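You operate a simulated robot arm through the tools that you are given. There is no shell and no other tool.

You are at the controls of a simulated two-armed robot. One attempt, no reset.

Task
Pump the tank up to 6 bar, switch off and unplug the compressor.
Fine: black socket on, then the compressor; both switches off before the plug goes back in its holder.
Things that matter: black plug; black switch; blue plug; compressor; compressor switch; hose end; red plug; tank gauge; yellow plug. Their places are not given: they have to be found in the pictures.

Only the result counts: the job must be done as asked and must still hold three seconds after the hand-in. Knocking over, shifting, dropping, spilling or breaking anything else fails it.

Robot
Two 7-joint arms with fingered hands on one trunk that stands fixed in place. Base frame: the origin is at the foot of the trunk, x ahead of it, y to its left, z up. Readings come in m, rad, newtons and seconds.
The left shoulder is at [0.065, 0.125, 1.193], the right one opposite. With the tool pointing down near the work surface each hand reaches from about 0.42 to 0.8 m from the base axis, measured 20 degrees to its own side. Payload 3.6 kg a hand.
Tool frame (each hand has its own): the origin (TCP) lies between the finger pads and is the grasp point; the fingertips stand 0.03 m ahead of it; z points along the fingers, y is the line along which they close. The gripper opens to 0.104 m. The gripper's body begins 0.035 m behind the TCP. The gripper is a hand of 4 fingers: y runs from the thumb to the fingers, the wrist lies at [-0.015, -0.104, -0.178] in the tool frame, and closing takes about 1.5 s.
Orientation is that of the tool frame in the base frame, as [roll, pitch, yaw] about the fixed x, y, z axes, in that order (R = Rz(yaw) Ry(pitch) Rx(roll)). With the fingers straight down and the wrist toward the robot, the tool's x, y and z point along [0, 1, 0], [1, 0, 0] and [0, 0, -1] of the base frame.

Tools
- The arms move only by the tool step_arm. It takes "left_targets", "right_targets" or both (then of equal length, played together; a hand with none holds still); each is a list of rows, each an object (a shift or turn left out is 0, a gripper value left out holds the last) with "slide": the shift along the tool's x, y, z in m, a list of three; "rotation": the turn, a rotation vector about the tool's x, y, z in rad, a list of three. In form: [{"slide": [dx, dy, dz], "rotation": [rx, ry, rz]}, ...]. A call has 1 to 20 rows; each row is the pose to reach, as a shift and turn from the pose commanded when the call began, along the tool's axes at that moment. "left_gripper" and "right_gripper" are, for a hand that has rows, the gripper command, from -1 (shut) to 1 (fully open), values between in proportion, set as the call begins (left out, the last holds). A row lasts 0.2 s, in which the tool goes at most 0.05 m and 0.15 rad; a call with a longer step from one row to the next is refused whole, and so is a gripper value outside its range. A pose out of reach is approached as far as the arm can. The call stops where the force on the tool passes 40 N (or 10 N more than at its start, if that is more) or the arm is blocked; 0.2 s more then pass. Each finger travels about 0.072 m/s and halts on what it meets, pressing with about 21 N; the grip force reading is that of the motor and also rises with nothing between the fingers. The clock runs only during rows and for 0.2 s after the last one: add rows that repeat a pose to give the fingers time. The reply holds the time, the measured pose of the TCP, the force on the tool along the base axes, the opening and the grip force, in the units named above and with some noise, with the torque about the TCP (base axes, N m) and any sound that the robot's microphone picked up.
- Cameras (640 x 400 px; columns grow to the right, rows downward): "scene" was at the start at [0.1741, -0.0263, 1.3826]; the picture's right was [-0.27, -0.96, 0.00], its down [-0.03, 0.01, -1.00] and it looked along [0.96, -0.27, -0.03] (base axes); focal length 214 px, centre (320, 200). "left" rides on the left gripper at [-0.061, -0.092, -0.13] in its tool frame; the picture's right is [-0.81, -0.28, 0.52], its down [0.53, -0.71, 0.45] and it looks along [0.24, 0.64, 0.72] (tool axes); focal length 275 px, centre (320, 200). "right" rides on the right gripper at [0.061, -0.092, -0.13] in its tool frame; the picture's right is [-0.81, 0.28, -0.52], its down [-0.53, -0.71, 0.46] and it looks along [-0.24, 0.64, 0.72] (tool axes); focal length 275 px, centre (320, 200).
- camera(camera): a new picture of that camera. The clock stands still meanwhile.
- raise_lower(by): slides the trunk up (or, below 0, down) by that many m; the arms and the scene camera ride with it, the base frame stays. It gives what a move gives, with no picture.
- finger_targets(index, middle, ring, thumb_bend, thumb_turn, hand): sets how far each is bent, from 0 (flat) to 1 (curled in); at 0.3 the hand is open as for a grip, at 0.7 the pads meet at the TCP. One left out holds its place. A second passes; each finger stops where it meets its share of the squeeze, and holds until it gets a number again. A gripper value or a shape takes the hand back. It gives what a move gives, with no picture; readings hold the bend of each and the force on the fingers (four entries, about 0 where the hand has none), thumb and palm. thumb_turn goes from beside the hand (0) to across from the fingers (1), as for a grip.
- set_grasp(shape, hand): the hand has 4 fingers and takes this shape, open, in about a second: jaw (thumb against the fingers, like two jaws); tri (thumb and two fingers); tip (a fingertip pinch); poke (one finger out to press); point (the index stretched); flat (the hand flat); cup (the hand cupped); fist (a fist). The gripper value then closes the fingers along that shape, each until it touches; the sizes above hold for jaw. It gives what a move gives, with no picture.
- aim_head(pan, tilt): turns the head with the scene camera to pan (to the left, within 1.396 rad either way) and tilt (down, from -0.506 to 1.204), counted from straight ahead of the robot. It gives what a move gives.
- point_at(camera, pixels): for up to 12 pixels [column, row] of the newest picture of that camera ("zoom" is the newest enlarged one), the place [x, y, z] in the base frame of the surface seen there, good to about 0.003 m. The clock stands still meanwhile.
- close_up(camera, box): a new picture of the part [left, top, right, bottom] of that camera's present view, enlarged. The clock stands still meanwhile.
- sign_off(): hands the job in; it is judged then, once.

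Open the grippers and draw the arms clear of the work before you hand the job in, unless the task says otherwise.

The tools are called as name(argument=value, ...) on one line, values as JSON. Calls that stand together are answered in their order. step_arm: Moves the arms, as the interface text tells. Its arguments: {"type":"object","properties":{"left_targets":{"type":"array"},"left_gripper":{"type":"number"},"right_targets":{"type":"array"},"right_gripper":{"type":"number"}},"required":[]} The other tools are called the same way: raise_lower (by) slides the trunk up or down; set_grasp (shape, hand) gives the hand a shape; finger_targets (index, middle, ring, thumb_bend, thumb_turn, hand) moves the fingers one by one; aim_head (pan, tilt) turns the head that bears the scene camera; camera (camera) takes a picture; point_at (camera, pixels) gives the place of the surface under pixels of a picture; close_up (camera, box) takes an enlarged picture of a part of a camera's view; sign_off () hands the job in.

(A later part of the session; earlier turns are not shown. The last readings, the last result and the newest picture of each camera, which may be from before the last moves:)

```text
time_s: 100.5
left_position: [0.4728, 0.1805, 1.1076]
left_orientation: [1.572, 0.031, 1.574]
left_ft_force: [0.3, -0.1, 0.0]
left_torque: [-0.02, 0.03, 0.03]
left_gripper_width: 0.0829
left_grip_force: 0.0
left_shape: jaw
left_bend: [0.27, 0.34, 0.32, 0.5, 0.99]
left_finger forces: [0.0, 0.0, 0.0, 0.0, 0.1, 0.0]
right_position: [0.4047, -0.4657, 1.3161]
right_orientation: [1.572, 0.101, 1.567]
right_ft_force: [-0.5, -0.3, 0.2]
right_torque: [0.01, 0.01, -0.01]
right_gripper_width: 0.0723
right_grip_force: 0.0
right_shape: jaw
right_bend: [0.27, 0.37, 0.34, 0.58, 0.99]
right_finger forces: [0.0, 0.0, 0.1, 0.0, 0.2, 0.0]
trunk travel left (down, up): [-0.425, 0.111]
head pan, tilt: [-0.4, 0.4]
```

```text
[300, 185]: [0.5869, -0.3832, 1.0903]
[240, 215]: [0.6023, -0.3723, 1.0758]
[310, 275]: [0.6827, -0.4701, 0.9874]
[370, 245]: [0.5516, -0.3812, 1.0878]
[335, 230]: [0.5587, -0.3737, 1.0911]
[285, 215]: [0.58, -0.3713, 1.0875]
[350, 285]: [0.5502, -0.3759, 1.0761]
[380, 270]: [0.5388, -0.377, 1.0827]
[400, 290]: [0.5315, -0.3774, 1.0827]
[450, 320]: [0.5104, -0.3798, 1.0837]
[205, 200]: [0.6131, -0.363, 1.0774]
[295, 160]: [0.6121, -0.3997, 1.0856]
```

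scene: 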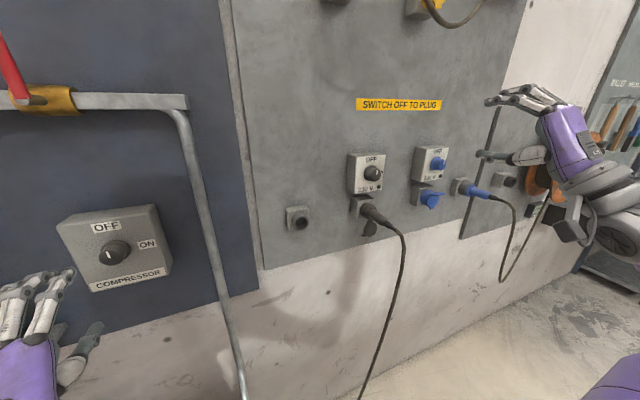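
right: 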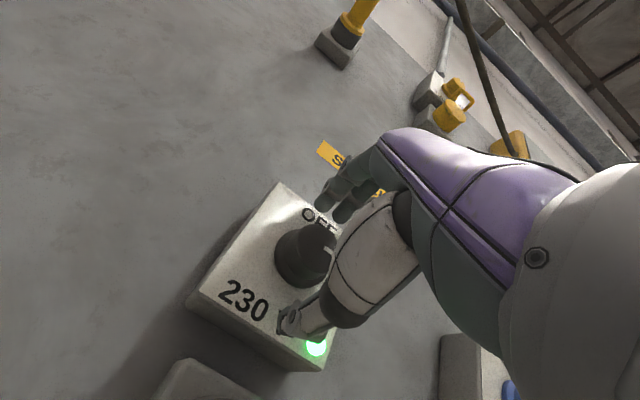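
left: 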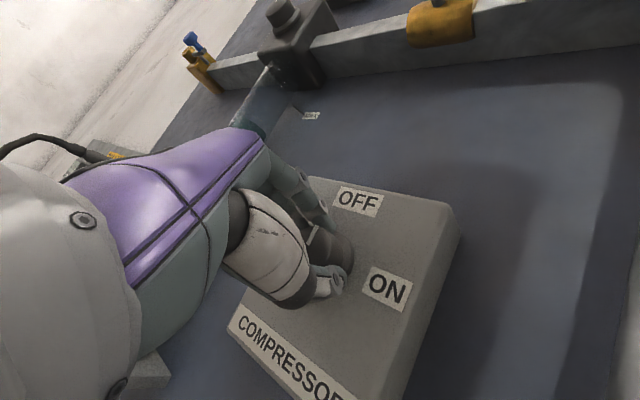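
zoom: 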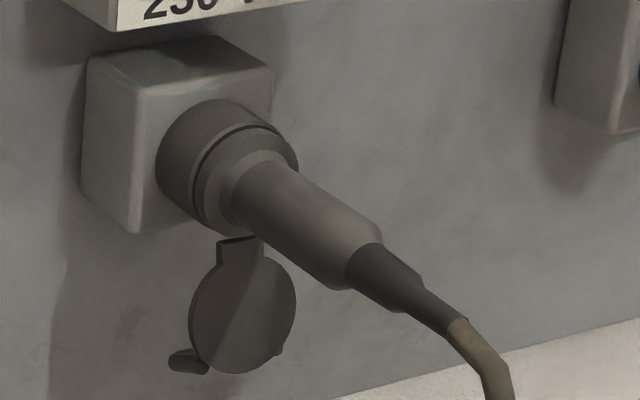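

Plug axis is at about y=-0.381, z=1.081 with its body spanning x≈0.55–0.605; the holder axis is y=-0.180, z=1.081, rim x=0.633. I will grasp the plug with the left hand coming obliquely from the left (fingers above, thumb below), so I first turn and move the left hand to a stand-off.

step_arm(left_targets=[{"slide": [-0.03, -0.003, -0.01], "rotation": [0, -0.1, 0]}, {"slide": [-0.07, -0.006, -0.015], "rotation": [0, -0.2, 0]}, {"slide": [-0.11, -0.01, -0.015], "rotation": [0, -0.3, 0]}, {"slide": [-0.15, -0.013, -0.01], "rotation": [0, -0.4, 0]}, {"slide": [-0.19, -0.016, -0.005], "rotation": [0, -0.5, 0]}, {"slide": [-0.23, -0.02, 0.0], "rotation": [0, -0.6, 0]}, {"slide": [-0.27, -0.024, 0.0], "rotation": [0, -0.7, 0]}, {"slide": [-0.31, -0.028, 0.0], "rotation": [0, -0.8, 0]}, {"slide": [-0.35, -0.032, 0.0], "rotation": [0, -0.9, 0]}, {"slide": [-0.38, -0.035, 0.0], "rotation": [0, -1.0, 0]}, {"slide": [-0.4, -0.037, 0.0], "rotation": [0, -1.047, 0]}, {"slide": [-0.4, -0.037, 0.0], "rotation": [0, -1.047, 0]}])

camera(camera="scene")

camera(camera="left")

```text
time_s: 103.0
left_position: [0.4736, -0.2198, 1.0818]
left_orientation: [1.543, 0.017, 0.526]
left_ft_force: [0.0, -0.6, -0.1]
left_torque: [-0.01, -0.03, 0.03]
left_gripper_width: 0.0829
left_grip_force: 0.0
left_shape: jaw
left_bend: [0.27, 0.34, 0.32, 0.5, 0.99]
left_finger forces: [0.1, 0.1, 0.0, 0.0, 0.1, 0.0]
right_position: [0.4053, -0.4667, 1.3173]
right_orientation: [1.571, 0.1, 1.567]
right_ft_force: [0.1, 0.3, -0.8]
right_torque: [-0.02, 0.0, -0.06]
right_gripper_width: 0.0725
right_grip_force: 0.0
right_shape: jaw
right_bend: [0.27, 0.37, 0.34, 0.58, 0.99]
right_finger forces: [0.1, 0.0, 0.0, 0.0, 0.0, 0.0]
trunk travel left (down, up): [-0.425, 0.111]
head pan, tilt: [-0.4, 0.4]
```

```text
taken
```

scene: 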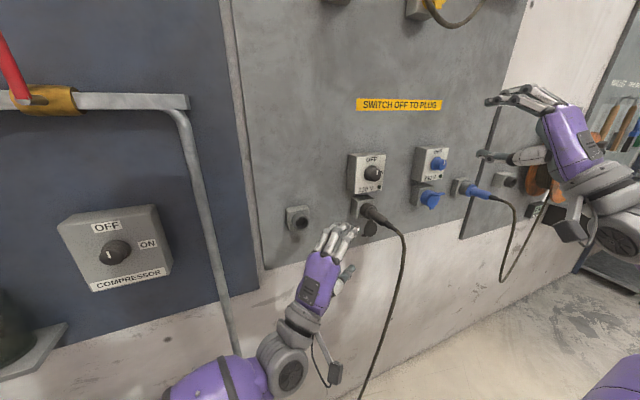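

```text
taken
```

left: 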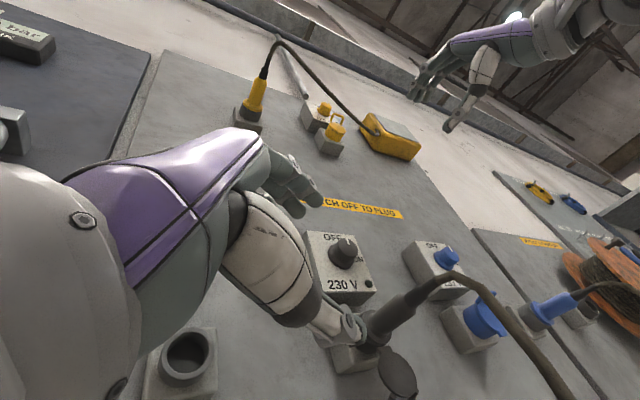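

Good clear view: the plug runs from (345,335) to (430,290) in the left camera, its flap hangs at (398,378). I measure these from this view.

point_at(camera="left", pixels=[[398, 375], [385, 365], [410, 390], [395, 318], [380, 330], [405, 308], [420, 297], [372, 342], [345, 325], [436, 285], [188, 350]])

close_up(camera="left", box=[300, 260, 460, 400])

```text
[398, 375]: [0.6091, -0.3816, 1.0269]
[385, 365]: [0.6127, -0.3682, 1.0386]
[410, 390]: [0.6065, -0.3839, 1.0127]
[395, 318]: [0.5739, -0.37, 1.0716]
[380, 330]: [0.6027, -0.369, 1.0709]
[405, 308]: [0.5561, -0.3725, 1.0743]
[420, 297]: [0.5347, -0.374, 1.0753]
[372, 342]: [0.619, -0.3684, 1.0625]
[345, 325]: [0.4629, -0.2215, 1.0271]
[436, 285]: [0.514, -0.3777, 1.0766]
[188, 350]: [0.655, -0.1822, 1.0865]
```

```text
2.86 times, centred on (380, 330) of left
```

zoom: 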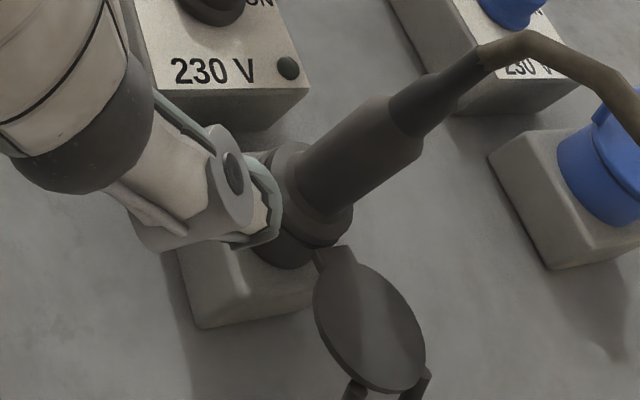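

The flap sits at x≈0.607, clear of the planned thumb path (x<0.59). I advance partway and check.

step_arm(left_targets=[{"slide": [-0.001, -0.002, 0.03], "rotation": [0.014, 0, 0.008]}, {"slide": [-0.002, -0.004, 0.06], "rotation": [0.028, 0, 0.017]}, {"slide": [-0.003, -0.006, 0.09], "rotation": [0.028, 0, 0.017]}, {"slide": [-0.004, -0.006, 0.12], "rotation": [0.028, 0, 0.017]}, {"slide": [-0.004, -0.006, 0.12], "rotation": [0.028, 0, 0.017]}])

camera(camera="scene")

camera(camera="left")

```text
time_s: 104.2
left_position: [0.5306, -0.3299, 1.0788]
left_orientation: [1.572, 0.0, 0.525]
left_ft_force: [1.0, -0.3, 0.0]
left_torque: [-0.02, -0.03, -0.01]
left_gripper_width: 0.0829
left_grip_force: 0.0
left_shape: jaw
left_bend: [0.27, 0.34, 0.32, 0.5, 0.99]
left_finger forces: [0.0, 0.1, 0.0, 0.0, 0.0, 0.1]
right_position: [0.4054, -0.4657, 1.3169]
right_orientation: [1.572, 0.101, 1.564]
right_ft_force: [0.6, 0.9, -0.7]
right_torque: [0.03, 0.01, -0.01]
right_gripper_width: 0.0725
right_grip_force: 0.0
right_shape: jaw
right_bend: [0.27, 0.37, 0.34, 0.58, 0.99]
right_finger forces: [0.0, 0.1, 0.1, 0.1, 0.0, 0.0]
trunk travel left (down, up): [-0.425, 0.111]
head pan, tilt: [-0.4, 0.4]
```

```text
taken
```

scene: 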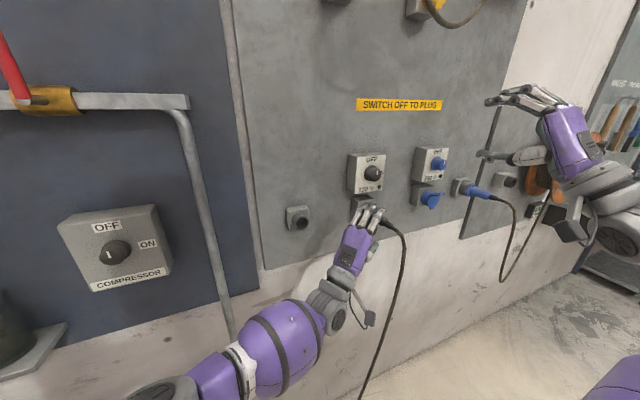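

```text
taken
```

left: 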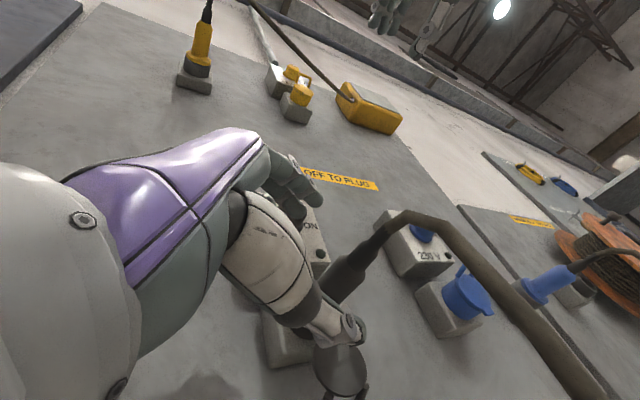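

All clear; I advance the final 6 cm so the plug body lies between fingers and thumb.

step_arm(left_targets=[{"slide": [0.0, 0.001, 0.02]}, {"slide": [0.001, 0.0015, 0.04]}, {"slide": [0.0016, 0.0015, 0.058]}, {"slide": [0.0016, 0.0015, 0.058]}])

camera(camera="left")

close_up(camera="scene", box=[320, 170, 440, 260])

```text
time_s: 105.2
left_position: [0.5331, -0.3455, 1.0857]
left_orientation: [1.575, -0.001, 0.527]
left_ft_force: [-0.5, -0.2, 0.4]
left_torque: [-0.01, 0.0, -0.02]
left_gripper_width: 0.0829
left_grip_force: 0.0
left_shape: jaw
left_bend: [0.27, 0.34, 0.32, 0.5, 0.99]
left_finger forces: [0.0, 0.1, 0.0, 0.1, 0.0, 0.0]
left hand out of reach, approached as far as the arm can: row 1, 2, 3, 4
right_position: [0.4038, -0.4649, 1.3163]
right_orientation: [1.571, 0.101, 1.567]
right_ft_force: [-0.8, -0.1, 0.3]
right_torque: [-0.04, -0.03, -0.01]
right_gripper_width: 0.0724
right_grip_force: 0.0
right_shape: jaw
right_bend: [0.27, 0.37, 0.34, 0.58, 0.99]
right_finger forces: [0.1, 0.0, 0.1, 0.0, 0.0, 0.1]
trunk travel left (down, up): [-0.425, 0.111]
head pan, tilt: [-0.4, 0.4]
```

```text
taken
```

left: 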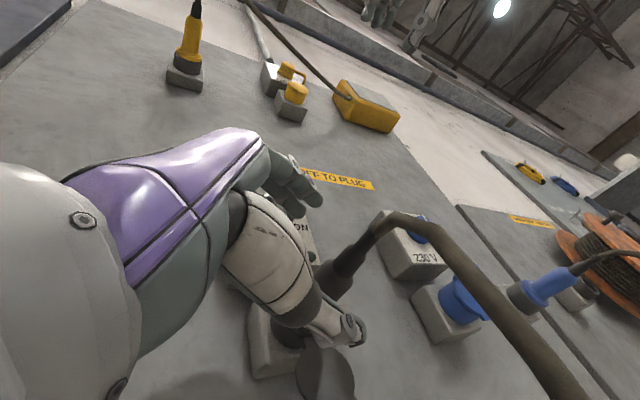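

```text
4.44 times, centred on (380, 215) of scene
```

zoom: 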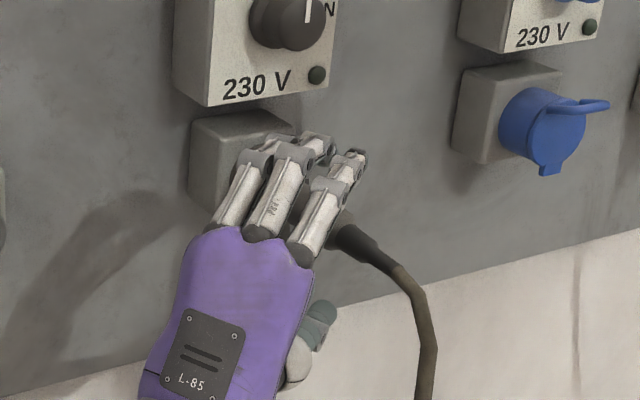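

The left arm falls ~5 cm short at this height. I back it off, raise the right hand clear, and then lower the trunk to bring the shoulder closer to plug height.

step_arm(left_targets=[{"slide": [0, 0, -0.04]}, {"slide": [0, 0, -0.08]}, {"slide": [0, 0, -0.12]}, {"slide": [0, 0, -0.14]}], right_targets=[{"slide": [0, 0.04, -0.01]}, {"slide": [0, 0.08, -0.02]}, {"slide": [0, 0.12, -0.03]}, {"slide": [0, 0.15, -0.03]}])

raise_lower(by=-0.18)

camera(camera="scene")

```text
time_s: 106.2
left_position: [0.4618, -0.225, 1.0873]
left_orientation: [1.571, -0.001, 0.525]
left_ft_force: [-1.0, 0.7, -0.1]
left_torque: [0.0, 0.06, 0.01]
left_gripper_width: 0.083
left_grip_force: 0.0
left_shape: jaw
left_bend: [0.27, 0.34, 0.32, 0.5, 0.99]
left_finger forces: [0.0, 0.1, 0.0, 0.0, 0.0, 0.0]
right_position: [0.3766, -0.4517, 1.4655]
right_orientation: [1.572, 0.1, 1.569]
right_ft_force: [0.2, -0.6, 0.8]
right_torque: [-0.01, 0.01, -0.01]
right_gripper_width: 0.0727
right_grip_force: 0.1
right_shape: jaw
right_bend: [0.27, 0.37, 0.34, 0.58, 0.99]
right_finger forces: [0.2, 0.1, 0.0, 0.0, 0.0, 0.0]
trunk travel left (down, up): [-0.425, 0.111]
head pan, tilt: [-0.4, 0.4]
```

```text
time_s: 108.2
left_position: [0.4614, -0.2237, 0.906]
left_orientation: [1.572, -0.001, 0.524]
left_ft_force: [0.8, -0.1, 0.0]
left_torque: [0.0, 0.02, -0.01]
left_gripper_width: 0.0829
left_grip_force: 0.0
left_shape: jaw
left_bend: [0.27, 0.34, 0.32, 0.5, 0.99]
left_finger forces: [0.1, 0.0, 0.1, 0.0, 0.1, 0.0]
right_position: [0.3767, -0.4543, 1.2878]
right_orientation: [1.571, 0.101, 1.566]
right_ft_force: [-0.4, 0.5, -0.1]
right_torque: [-0.02, 0.0, 0.03]
right_gripper_width: 0.0728
right_grip_force: 0.1
right_shape: jaw
right_bend: [0.27, 0.37, 0.34, 0.58, 0.99]
right_finger forces: [0.0, 0.0, 0.0, 0.0, 0.1, 0.0]
trunk travel left (down, up): [-0.245, 0.291]
head pan, tilt: [-0.4, 0.4]
```

```text
taken
```

scene: 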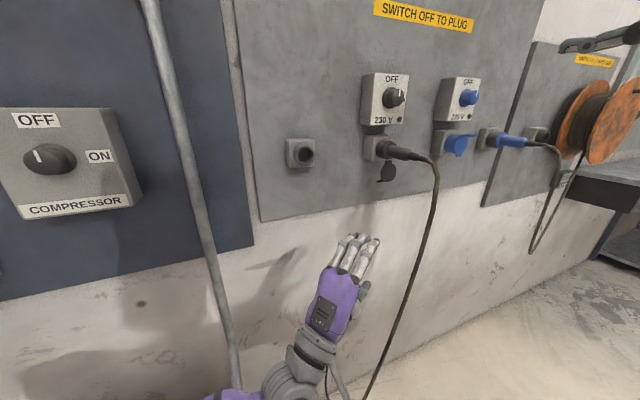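

Trunk is lowered 18 cm. I raise the left hand back to plug height and advance again along its axis.

step_arm(left_targets=[{"slide": [0, 0.045, 0]}, {"slide": [0, 0.09, 0]}, {"slide": [0, 0.135, 0]}, {"slide": [0, 0.174, 0]}, {"slide": [0.002, 0.174, 0.04]}, {"slide": [0.004, 0.174, 0.08]}, {"slide": [0.006, 0.174, 0.11]}, {"slide": [0.006, 0.174, 0.11]}])

camera(camera="left")

```text
time_s: 110.0
left_position: [0.5218, -0.3151, 1.0806]
left_orientation: [1.573, 0.0, 0.527]
left_ft_force: [-0.4, -0.6, -0.1]
left_torque: [0.0, 0.02, -0.02]
left_gripper_width: 0.0829
left_grip_force: 0.1
left_shape: jaw
left_bend: [0.27, 0.34, 0.32, 0.5, 0.99]
left_finger forces: [0.0, 0.0, 0.1, 0.0, 0.1, 0.0]
right_position: [0.3765, -0.4545, 1.2866]
right_orientation: [1.571, 0.102, 1.566]
right_ft_force: [0.5, -0.2, -0.3]
right_torque: [-0.04, -0.01, 0.02]
right_gripper_width: 0.0723
right_grip_force: 0.0
right_shape: jaw
right_bend: [0.27, 0.37, 0.34, 0.58, 0.99]
right_finger forces: [0.1, 0.0, 0.0, 0.0, 0.0, 0.0]
trunk travel left (down, up): [-0.245, 0.291]
head pan, tilt: [-0.4, 0.4]
```

```text
taken
```

left: 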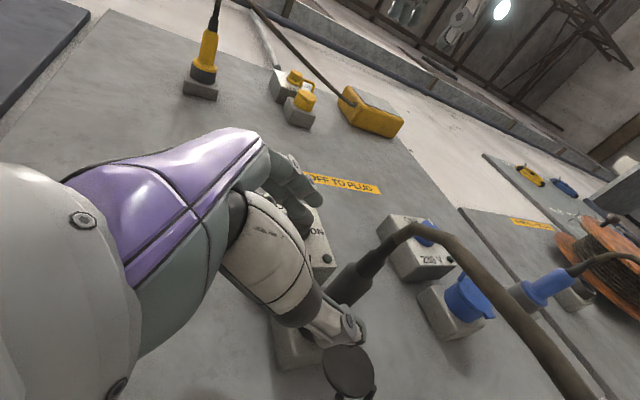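

In good alignment. I advance the remaining 7.7 cm.

step_arm(left_targets=[{"slide": [0.0005, 0, 0.025]}, {"slide": [0.001, 0, 0.05]}, {"slide": [0.0016, 0, 0.076]}, {"slide": [0.0016, 0, 0.076]}])

camera(camera="left")

close_up(camera="scene", box=[330, 110, 450, 200])

```text
time_s: 111.0
left_position: [0.562, -0.3808, 1.0801]
left_orientation: [1.572, 0.0, 0.529]
left_ft_force: [-0.5, 1.0, -0.1]
left_torque: [0.02, 0.02, -0.02]
left_gripper_width: 0.083
left_grip_force: 0.0
left_shape: jaw
left_bend: [0.27, 0.34, 0.32, 0.5, 0.99]
left_finger forces: [0.0, 0.0, 0.0, 0.0, 0.0, 0.1]
left hand out of reach, approached as far as the arm can: row 1
right_position: [0.3766, -0.4538, 1.2878]
right_orientation: [1.572, 0.103, 1.567]
right_ft_force: [0.2, 0.2, 0.5]
right_torque: [0.0, 0.0, 0.0]
right_gripper_width: 0.0726
right_grip_force: 0.1
right_shape: jaw
right_bend: [0.27, 0.37, 0.34, 0.58, 0.99]
right_finger forces: [0.1, 0.0, 0.1, 0.0, 0.1, 0.0]
trunk travel left (down, up): [-0.245, 0.291]
head pan, tilt: [-0.4, 0.4]
```

```text
taken
```

left: 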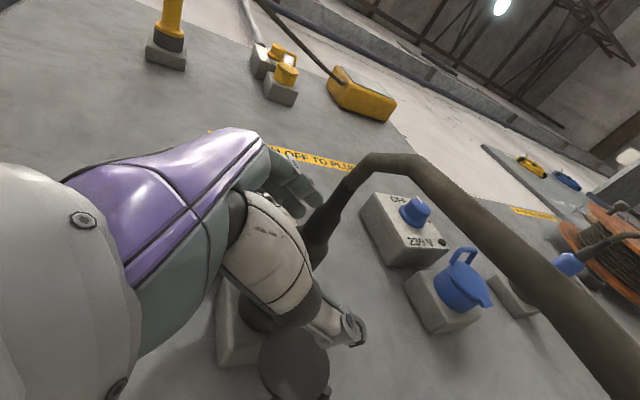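

```text
4.44 times, centred on (390, 155) of scene
```

zoom: 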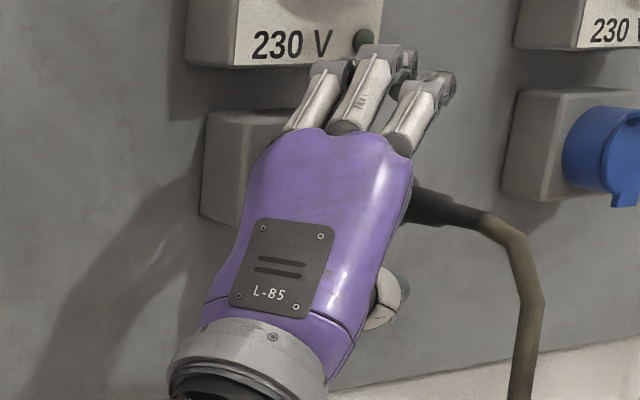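

TCP is right on the plug axis. I close the left gripper on the plug body.

step_arm(left_targets=[{}, {}, {}, {}, {}, {}, {}, {}], left_gripper=-1)

camera(camera="left")

close_up(camera="scene", box=[330, 110, 450, 200])

```text
time_s: 112.8
left_position: [0.5603, -0.3798, 1.0791]
left_orientation: [1.571, 0.0, 0.528]
left_ft_force: [1.2, -0.6, 0.0]
left_torque: [0.02, -0.1, -0.04]
left_gripper_width: 0.0119
left_grip_force: 20.8
left_shape: jaw
left_bend: [0.72, 0.66, 0.58, 0.77, 1.0]
left_finger forces: [5.6, 3.2, 2.9, 0.0, 16.1, 0.0]
right_position: [0.3764, -0.4531, 1.2875]
right_orientation: [1.572, 0.1, 1.566]
right_ft_force: [0.5, -0.1, -0.8]
right_torque: [-0.01, 0.0, -0.04]
right_gripper_width: 0.0725
right_grip_force: 0.2
right_shape: jaw
right_bend: [0.27, 0.37, 0.34, 0.58, 0.99]
right_finger forces: [0.0, 0.0, 0.1, 0.0, 0.0, 0.0]
trunk travel left (down, up): [-0.245, 0.291]
head pan, tilt: [-0.4, 0.4]
```

```text
taken
```

left: 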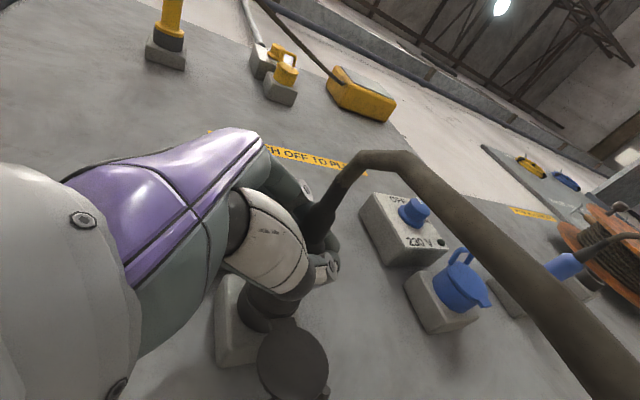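

```text
4.44 times, centred on (390, 155) of scene
```

zoom: 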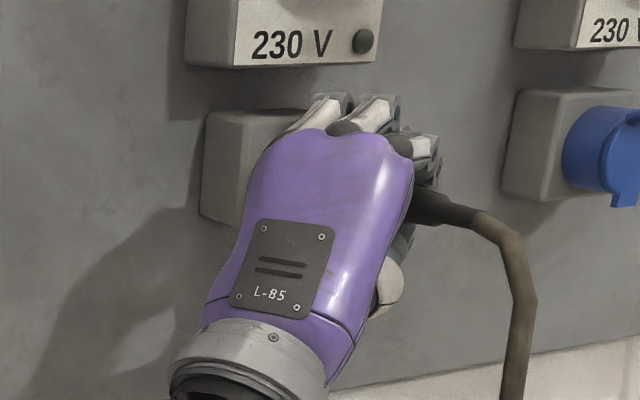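

The plug is gripped by all three fingers and the thumb. I pull straight out along -x, 4 cm first.

step_arm(left_targets=[{"slide": [-0.0086, 0, -0.005]}, {"slide": [-0.0173, 0, -0.0101]}, {"slide": [-0.026, 0, -0.0151]}, {"slide": [-0.0346, 0, -0.0202]}, {"slide": [-0.0346, 0, -0.0202]}])

camera(camera="left")

close_up(camera="scene", box=[330, 110, 450, 200])

```text
time_s: 114.0
left_position: [0.5212, -0.3811, 1.0798]
left_orientation: [1.572, 0.0, 0.524]
left_ft_force: [0.1, -0.4, -0.6]
left_torque: [-0.02, 0.04, 0.0]
left_gripper_width: 0.0122
left_grip_force: 20.9
left_shape: jaw
left_bend: [0.72, 0.72, 0.59, 0.78, 1.0]
left_finger forces: [6.0, 2.2, 2.0, 0.1, 15.9, 0.1]
right_position: [0.3762, -0.4547, 1.2862]
right_orientation: [1.571, 0.1, 1.568]
right_ft_force: [-0.9, 0.4, 1.2]
right_torque: [0.03, -0.04, 0.0]
right_gripper_width: 0.0726
right_grip_force: 0.1
right_shape: jaw
right_bend: [0.27, 0.37, 0.34, 0.58, 0.99]
right_finger forces: [0.0, 0.0, 0.0, 0.0, 0.1, 0.1]
trunk travel left (down, up): [-0.245, 0.291]
head pan, tilt: [-0.4, 0.4]
```

```text
taken
```

left: 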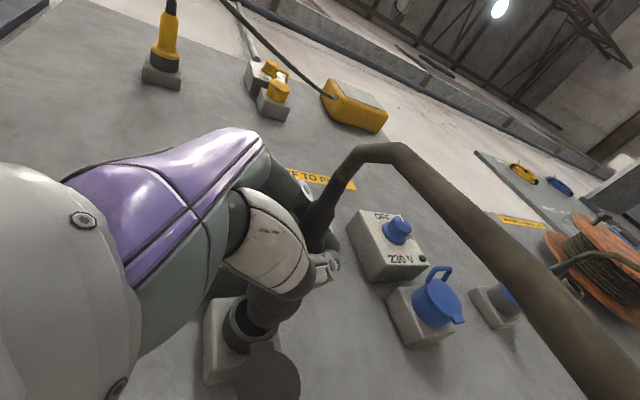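

```text
4.44 times, centred on (390, 155) of scene
```

zoom: 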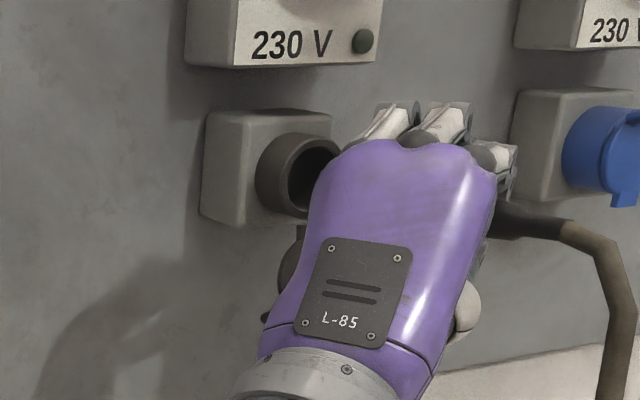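

The plug is out and stays aligned. I pull back another 4 cm and then shift left by 20 cm to the holder's y, keeping the orientation.

step_arm(left_targets=[{"slide": [-0.0173, 0, -0.01]}, {"slide": [-0.0346, 0, -0.0201]}, {"slide": [-0.0146, 0.0, -0.0547]}, {"slide": [0.0054, 0, -0.0893]}, {"slide": [0.0254, 0, -0.1239]}, {"slide": [0.0454, 0, -0.1585]}, {"slide": [0.0658, 0, -0.194]}, {"slide": [0.0658, 0, -0.194]}])

camera(camera="left")

camera(camera="scene")

```text
time_s: 115.8
left_position: [0.4818, -0.1803, 1.079]
left_orientation: [1.573, 0.0, 0.525]
left_ft_force: [-0.9, 1.2, -0.1]
left_torque: [0.01, 0.05, -0.02]
left_gripper_width: 0.0115
left_grip_force: 21.2
left_shape: jaw
left_bend: [0.72, 0.73, 0.63, 0.78, 1.0]
left_finger forces: [4.5, 0.5, 1.9, 0.0, 2.6, 0.1]
right_position: [0.3761, -0.4534, 1.2879]
right_orientation: [1.572, 0.101, 1.569]
right_ft_force: [0.4, 0.1, -0.4]
right_torque: [-0.05, -0.05, 0.0]
right_gripper_width: 0.0726
right_grip_force: 0.1
right_shape: jaw
right_bend: [0.27, 0.37, 0.34, 0.58, 0.99]
right_finger forces: [0.0, 0.1, 0.0, 0.1, 0.1, 0.0]
trunk travel left (down, up): [-0.245, 0.291]
head pan, tilt: [-0.4, 0.4]
```

```text
taken
```

left: 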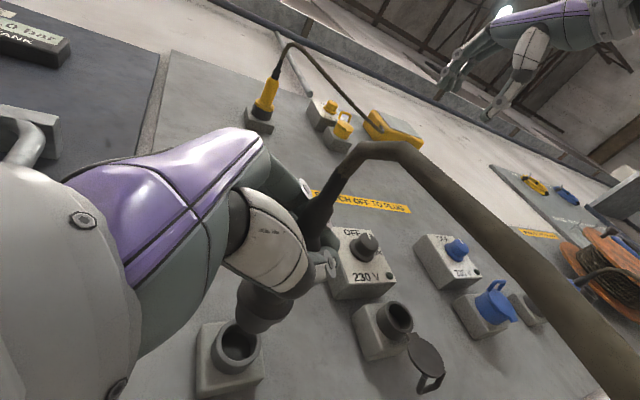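

```text
taken
```

scene: 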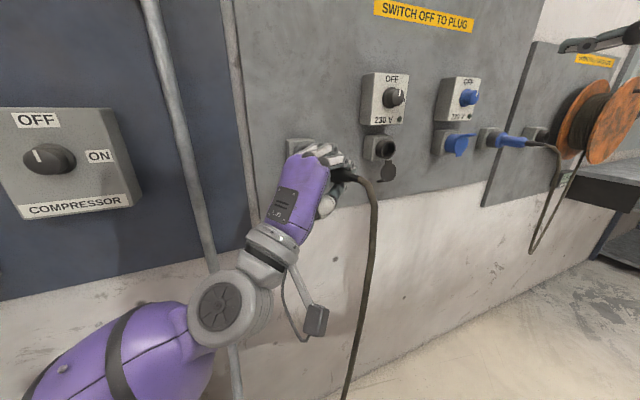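

The plug is in front of the holder at (235,350) in the left view, but the grip forces dropped a bit. I zoom in to check the plug's attitude.

close_up(camera="left", box=[180, 180, 380, 400])

close_up(camera="scene", box=[270, 120, 390, 210])

```text
1.82 times, centred on (280, 290) of left
```

zoom: 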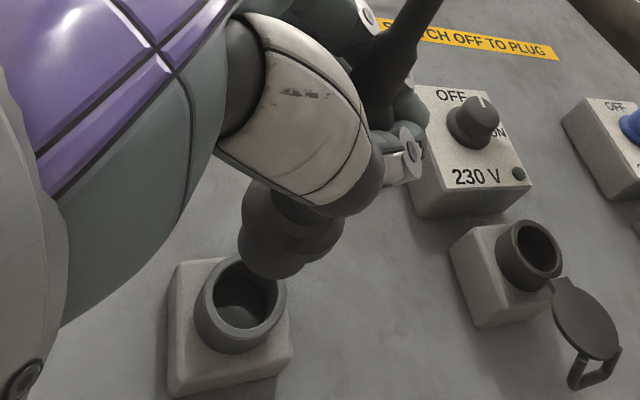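

```text
4.44 times, centred on (330, 165) of scene
```

zoom: 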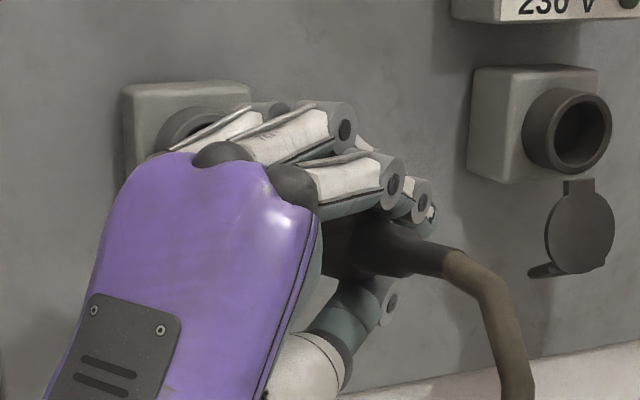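

point_at(camera="zoom", pixels=[[350, 250], [400, 250], [440, 262]])

point_at(camera="left", pixels=[[265, 325], [255, 310], [248, 295], [280, 315], [258, 290], [318, 205], [312, 225], [325, 190], [308, 240], [235, 345], [290, 310]])

```text
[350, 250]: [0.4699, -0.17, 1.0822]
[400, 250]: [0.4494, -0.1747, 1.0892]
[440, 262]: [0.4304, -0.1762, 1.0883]
```

```text
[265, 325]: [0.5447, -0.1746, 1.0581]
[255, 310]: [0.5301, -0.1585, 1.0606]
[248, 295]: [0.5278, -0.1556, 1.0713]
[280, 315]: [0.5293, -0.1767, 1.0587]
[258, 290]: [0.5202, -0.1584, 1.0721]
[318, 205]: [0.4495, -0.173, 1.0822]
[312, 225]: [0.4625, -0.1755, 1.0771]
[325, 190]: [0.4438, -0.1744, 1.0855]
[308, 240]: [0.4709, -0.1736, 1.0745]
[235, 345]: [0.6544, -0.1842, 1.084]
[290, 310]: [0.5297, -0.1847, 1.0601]
```

Plug axis looks close to the holder axis (tail ≈(-0.181,1.081), flange ≈(-0.176,1.078)). I advance 5 cm toward the holder and check again before entering.

step_arm(left_targets=[{"slide": [0.0173, 0, 0.01]}, {"slide": [0.0346, 0, 0.0201]}, {"slide": [0.0433, 0, 0.0251]}, {"slide": [0.0433, 0, 0.0251]}])

close_up(camera="left", box=[180, 200, 380, 400])

close_up(camera="scene", box=[270, 110, 390, 200])

camera(camera="right")

```text
time_s: 116.8
left_position: [0.5314, -0.1803, 1.0807]
left_orientation: [1.571, 0.0, 0.526]
left_ft_force: [0.0, -0.4, -0.5]
left_torque: [0.0, 0.03, 0.0]
left_gripper_width: 0.0114
left_grip_force: 21.0
left_shape: jaw
left_bend: [0.72, 0.73, 0.64, 0.78, 1.0]
left_finger forces: [4.6, 0.5, 1.9, 0.0, 2.8, 0.0]
right_position: [0.377, -0.4541, 1.2884]
right_orientation: [1.572, 0.099, 1.566]
right_ft_force: [-0.3, 0.9, 0.4]
right_torque: [-0.01, 0.02, -0.02]
right_gripper_width: 0.0725
right_grip_force: 0.1
right_shape: jaw
right_bend: [0.27, 0.37, 0.34, 0.58, 0.99]
right_finger forces: [0.0, 0.0, 0.0, 0.0, 0.0, 0.1]
trunk travel left (down, up): [-0.245, 0.291]
head pan, tilt: [-0.4, 0.4]
```

```text
2.00 times, centred on (280, 300) of left
```

zoom: 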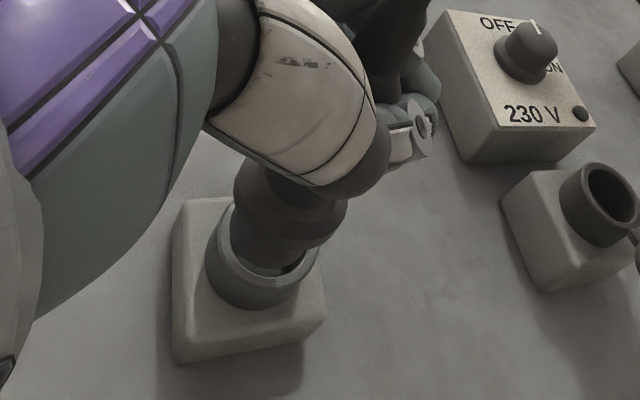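

```text
4.44 times, centred on (330, 155) of scene
```

zoom: 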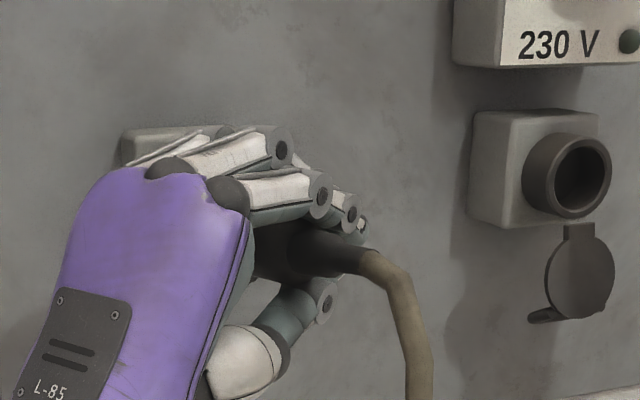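

```text
taken
```

right: 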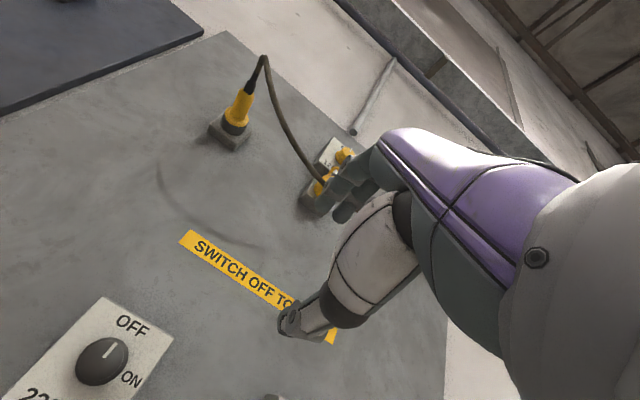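

The nose is right at the holder's rim and nearly centred. I advance slowly in small steps, watching forces.

step_arm(left_targets=[{"slide": [0.0043, 0, 0.0025]}, {"slide": [0.0087, 0, 0.005]}, {"slide": [0.013, 0, 0.0075]}, {"slide": [0.0173, 0, 0.01]}])

close_up(camera="left", box=[180, 200, 380, 400])

```text
time_s: 117.8
left_position: [0.5527, -0.1811, 1.0796]
left_orientation: [1.572, 0.0, 0.528]
left_ft_force: [-0.3, -0.7, 0.5]
left_torque: [0.01, 0.05, 0.05]
left_gripper_width: 0.0116
left_grip_force: 21.0
left_shape: jaw
left_bend: [0.72, 0.73, 0.64, 0.78, 1.0]
left_finger forces: [4.5, 0.6, 2.0, 0.0, 2.8, 0.0]
right_position: [0.3753, -0.4533, 1.2872]
right_orientation: [1.572, 0.101, 1.57]
right_ft_force: [0.9, 0.0, -1.1]
right_torque: [0.03, -0.04, -0.01]
right_gripper_width: 0.0725
right_grip_force: 0.1
right_shape: jaw
right_bend: [0.27, 0.37, 0.34, 0.58, 0.99]
right_finger forces: [0.1, 0.0, 0.0, 0.1, 0.0, 0.1]
trunk travel left (down, up): [-0.245, 0.291]
head pan, tilt: [-0.4, 0.4]
```

```text
2.00 times, centred on (280, 300) of left
```

zoom: 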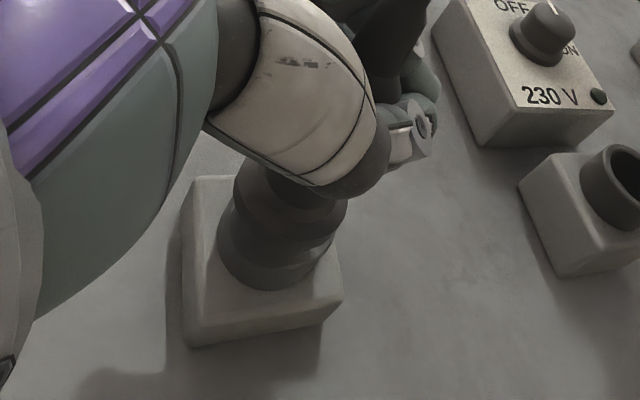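

It is entering without resistance. I continue in 4 mm steps to about x=0.575.

step_arm(left_targets=[{"slide": [0.0035, 0, 0.002]}, {"slide": [0.007, 0, 0.004]}, {"slide": [0.0104, 0, 0.006]}, {"slide": [0.0139, 0, 0.008]}, {"slide": [0.0173, 0, 0.01]}, {"slide": [0.0208, 0, 0.012]}])

close_up(camera="left", box=[180, 200, 380, 400])

camera(camera="scene")

```text
time_s: 119.2
left_position: [0.5701, -0.1826, 1.0825]
left_orientation: [1.571, -0.004, 0.52]
left_ft_force: [-18.5, -4.9, 0.1]
left_torque: [-0.06, -0.07, 0.03]
left_gripper_width: 0.0104
left_grip_force: 20.6
left_shape: jaw
left_bend: [0.72, 0.73, 0.72, 0.79, 1.0]
left_finger forces: [1.4, 0.0, 12.8, 0.0, 5.6, 0.0]
right_position: [0.373, -0.4549, 1.2878]
right_orientation: [1.569, 0.099, 1.568]
right_ft_force: [0.6, -0.9, 0.2]
right_torque: [0.0, 0.02, 0.0]
right_gripper_width: 0.0723
right_grip_force: 0.2
right_shape: jaw
right_bend: [0.27, 0.37, 0.34, 0.58, 0.99]
right_finger forces: [0.0, 0.1, 0.0, 0.0, 0.0, 0.0]
trunk travel left (down, up): [-0.245, 0.291]
head pan, tilt: [-0.4, 0.4]
```

```text
2.00 times, centred on (280, 300) of left
```

zoom: 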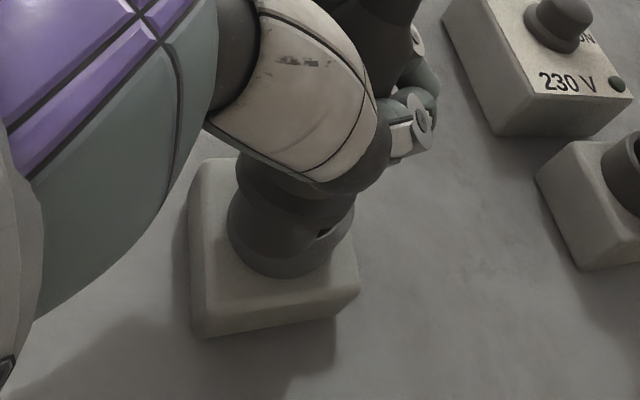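

```text
taken
```

scene: 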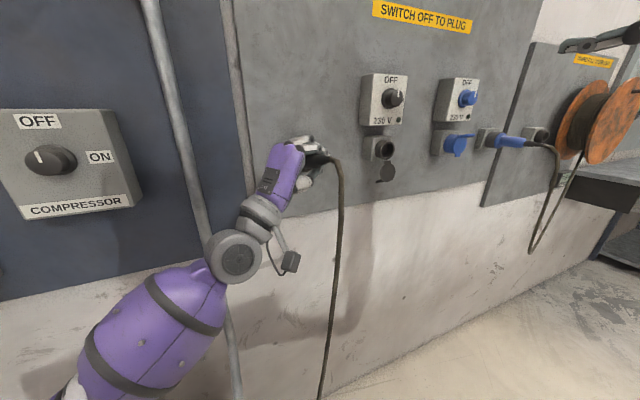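

Resistance rose to ~18 N at x=0.570. I look closer to see whether the flange is flush with the rim.

close_up(camera="left", box=[260, 260, 380, 350])

close_up(camera="scene", box=[260, 120, 360, 200])

```text
4.44 times, centred on (320, 305) of left
```

zoom: 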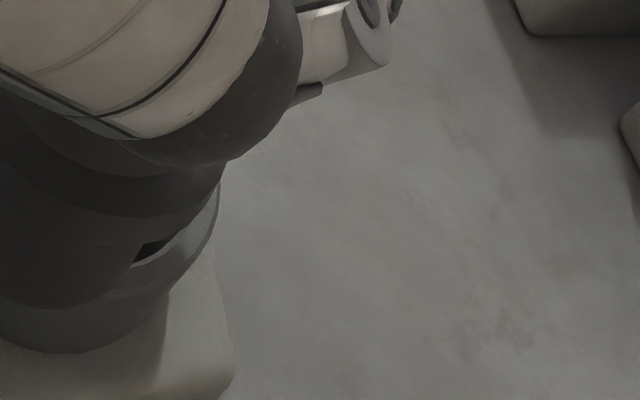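

```text
5.00 times, centred on (310, 160) of scene
```

zoom: 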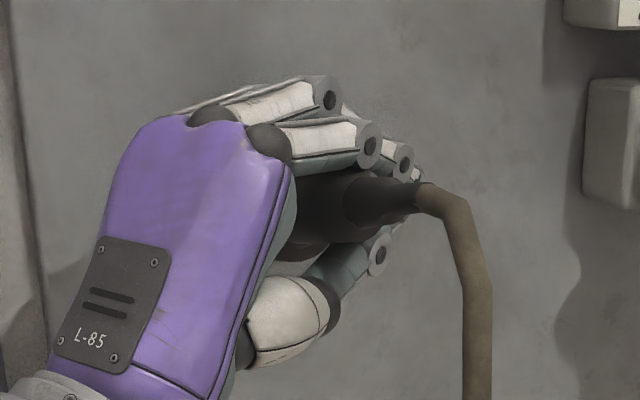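

close_up(camera="left", box=[220, 260, 340, 350])

point_at(camera="zoom", pixels=[[200, 290], [300, 230], [370, 230], [420, 200], [330, 290], [250, 330], [140, 230], [160, 150], [280, 200], [380, 185], [420, 260]])

```text
4.44 times, centred on (280, 305) of left
```

zoom: 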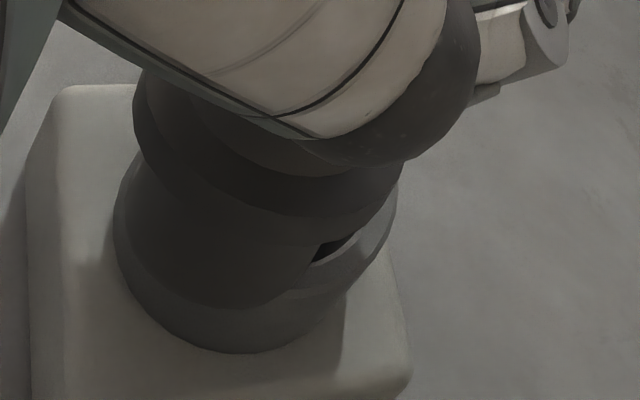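

```text
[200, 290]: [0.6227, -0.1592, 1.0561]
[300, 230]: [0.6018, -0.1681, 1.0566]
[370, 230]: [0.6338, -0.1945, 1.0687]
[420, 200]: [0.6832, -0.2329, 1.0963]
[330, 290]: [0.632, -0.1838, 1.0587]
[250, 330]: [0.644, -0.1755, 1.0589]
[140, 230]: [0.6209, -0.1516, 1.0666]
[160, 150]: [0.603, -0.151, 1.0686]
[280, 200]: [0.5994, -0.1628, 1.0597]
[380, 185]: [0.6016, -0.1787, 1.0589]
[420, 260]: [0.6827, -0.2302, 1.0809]
```

The nose is butting against the rim, offset several mm to the left (+y) – the plug is yawed a little in the grip. I back off 4 cm and measure its attitude.

step_arm(left_targets=[{"slide": [-0.0173, 0, -0.01]}, {"slide": [-0.0346, 0, -0.0201]}, {"slide": [-0.0433, 0, -0.0251]}, {"slide": [-0.0433, 0, -0.0251]}])

close_up(camera="left", box=[200, 180, 360, 380])

close_up(camera="left", box=[220, 260, 320, 360])

```text
time_s: 120.2
left_position: [0.5266, -0.1813, 1.0794]
left_orientation: [1.573, 0.0, 0.527]
left_ft_force: [0.6, -0.4, 1.2]
left_torque: [-0.05, 0.04, 0.01]
left_gripper_width: 0.0106
left_grip_force: 20.5
left_shape: jaw
left_bend: [0.72, 0.73, 0.71, 0.79, 1.0]
left_finger forces: [2.7, 0.1, 3.4, 0.0, 4.6, 0.1]
right_position: [0.3768, -0.4542, 1.2862]
right_orientation: [1.572, 0.101, 1.568]
right_ft_force: [0.3, -0.7, 0.4]
right_torque: [-0.02, -0.02, -0.01]
right_gripper_width: 0.0724
right_grip_force: 0.0
right_shape: jaw
right_bend: [0.27, 0.37, 0.34, 0.58, 0.99]
right_finger forces: [0.1, 0.1, 0.0, 0.1, 0.0, 0.0]
trunk travel left (down, up): [-0.245, 0.291]
head pan, tilt: [-0.4, 0.4]
```

```text
2.00 times, centred on (280, 280) of left
```

zoom: 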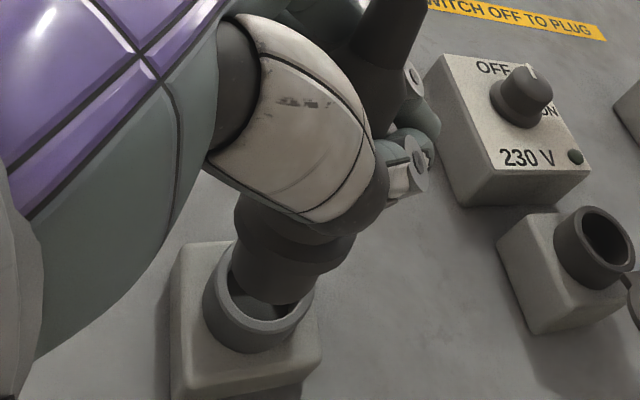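

```text
4.00 times, centred on (270, 310) of left
```

zoom: 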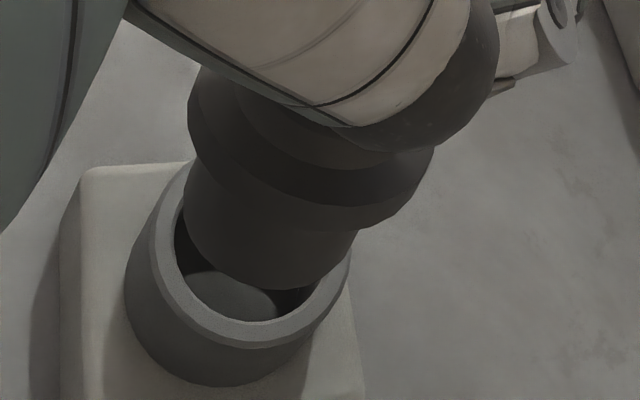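

Now the nose and hole are both visible. I measure points on the flange and nose edges.

point_at(camera="zoom", pixels=[[192, 215], [215, 260], [265, 285], [320, 280], [345, 250], [192, 130], [225, 180], [290, 220], [350, 225], [410, 190], [250, 240], [300, 260]])

point_at(camera="left", pixels=[[315, 205], [322, 195], [308, 235], [326, 185], [312, 215], [302, 205], [320, 215]])

close_up(camera="scene", box=[270, 110, 370, 190])

```text
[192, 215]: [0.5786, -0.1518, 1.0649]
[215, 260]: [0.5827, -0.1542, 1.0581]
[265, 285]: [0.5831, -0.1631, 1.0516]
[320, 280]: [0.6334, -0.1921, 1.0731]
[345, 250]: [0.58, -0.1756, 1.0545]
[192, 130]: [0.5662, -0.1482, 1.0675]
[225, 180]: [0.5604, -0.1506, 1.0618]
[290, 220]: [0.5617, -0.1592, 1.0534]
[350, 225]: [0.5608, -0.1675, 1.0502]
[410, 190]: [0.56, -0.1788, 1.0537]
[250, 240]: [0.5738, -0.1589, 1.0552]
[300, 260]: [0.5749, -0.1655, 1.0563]
```

```text
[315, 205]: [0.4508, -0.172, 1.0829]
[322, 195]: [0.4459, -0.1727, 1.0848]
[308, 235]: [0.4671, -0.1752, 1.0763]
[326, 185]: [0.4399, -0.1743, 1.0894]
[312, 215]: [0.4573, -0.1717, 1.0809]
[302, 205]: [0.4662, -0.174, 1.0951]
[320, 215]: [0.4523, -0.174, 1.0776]
```

```text
5.00 times, centred on (320, 150) of scene
```

zoom: 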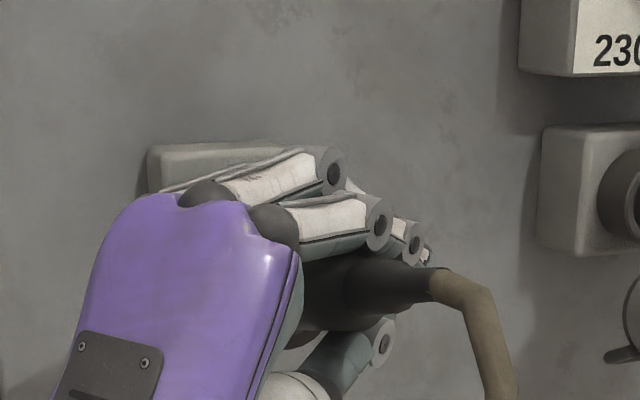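

The fit gives the flange centre at (-0.168,1.070) and tail at (-0.180,1.082): the plug points ~0.11 rad left and ~0.11 rad down. I rotate the hand to straighten it and shift onto the holder axis, then re-measure.

step_arm(left_targets=[{"slide": [-0.002, 0.0037, 0.0036], "rotation": [-0.0276, -0.055, 0.0476]}, {"slide": [-0.0042, 0.0075, 0.0072], "rotation": [-0.0552, -0.11, 0.0952]}, {"slide": [-0.0042, 0.0075, 0.0072], "rotation": [-0.0552, -0.11, 0.0952]}])

close_up(camera="left", box=[200, 260, 320, 360])

camera(camera="left")

```text
time_s: 121.0
left_position: [0.5261, -0.1878, 1.0878]
left_orientation: [1.523, -0.098, 0.415]
left_ft_force: [0.4, 0.6, -0.2]
left_torque: [0.01, 0.05, 0.0]
left_gripper_width: 0.0104
left_grip_force: 21.2
left_shape: jaw
left_bend: [0.72, 0.73, 0.71, 0.79, 1.0]
left_finger forces: [2.5, 0.0, 3.5, 0.1, 4.5, 0.0]
right_position: [0.3766, -0.4536, 1.2871]
right_orientation: [1.572, 0.1, 1.568]
right_ft_force: [0.3, 0.6, 0.9]
right_torque: [0.0, 0.03, -0.04]
right_gripper_width: 0.0724
right_grip_force: 0.0
right_shape: jaw
right_bend: [0.27, 0.37, 0.34, 0.58, 0.99]
right_finger forces: [0.1, 0.0, 0.0, 0.0, 0.1, 0.1]
trunk travel left (down, up): [-0.245, 0.291]
head pan, tilt: [-0.4, 0.4]
```

```text
4.00 times, centred on (260, 310) of left
```

zoom: 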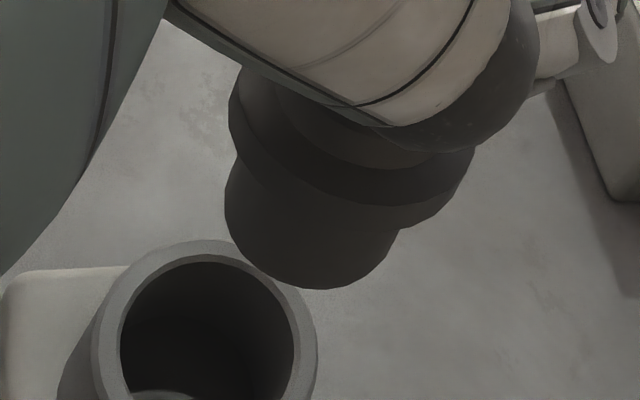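

```text
taken
```

left: 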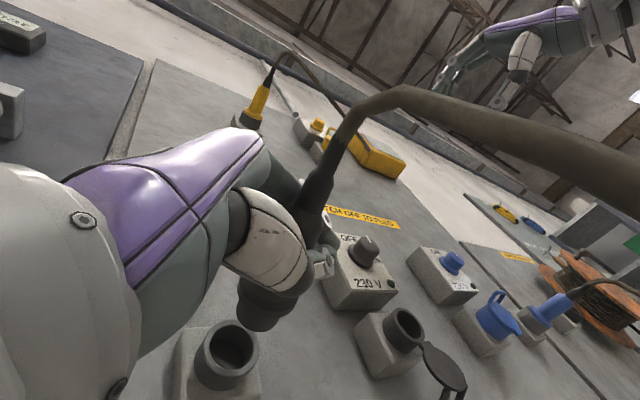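

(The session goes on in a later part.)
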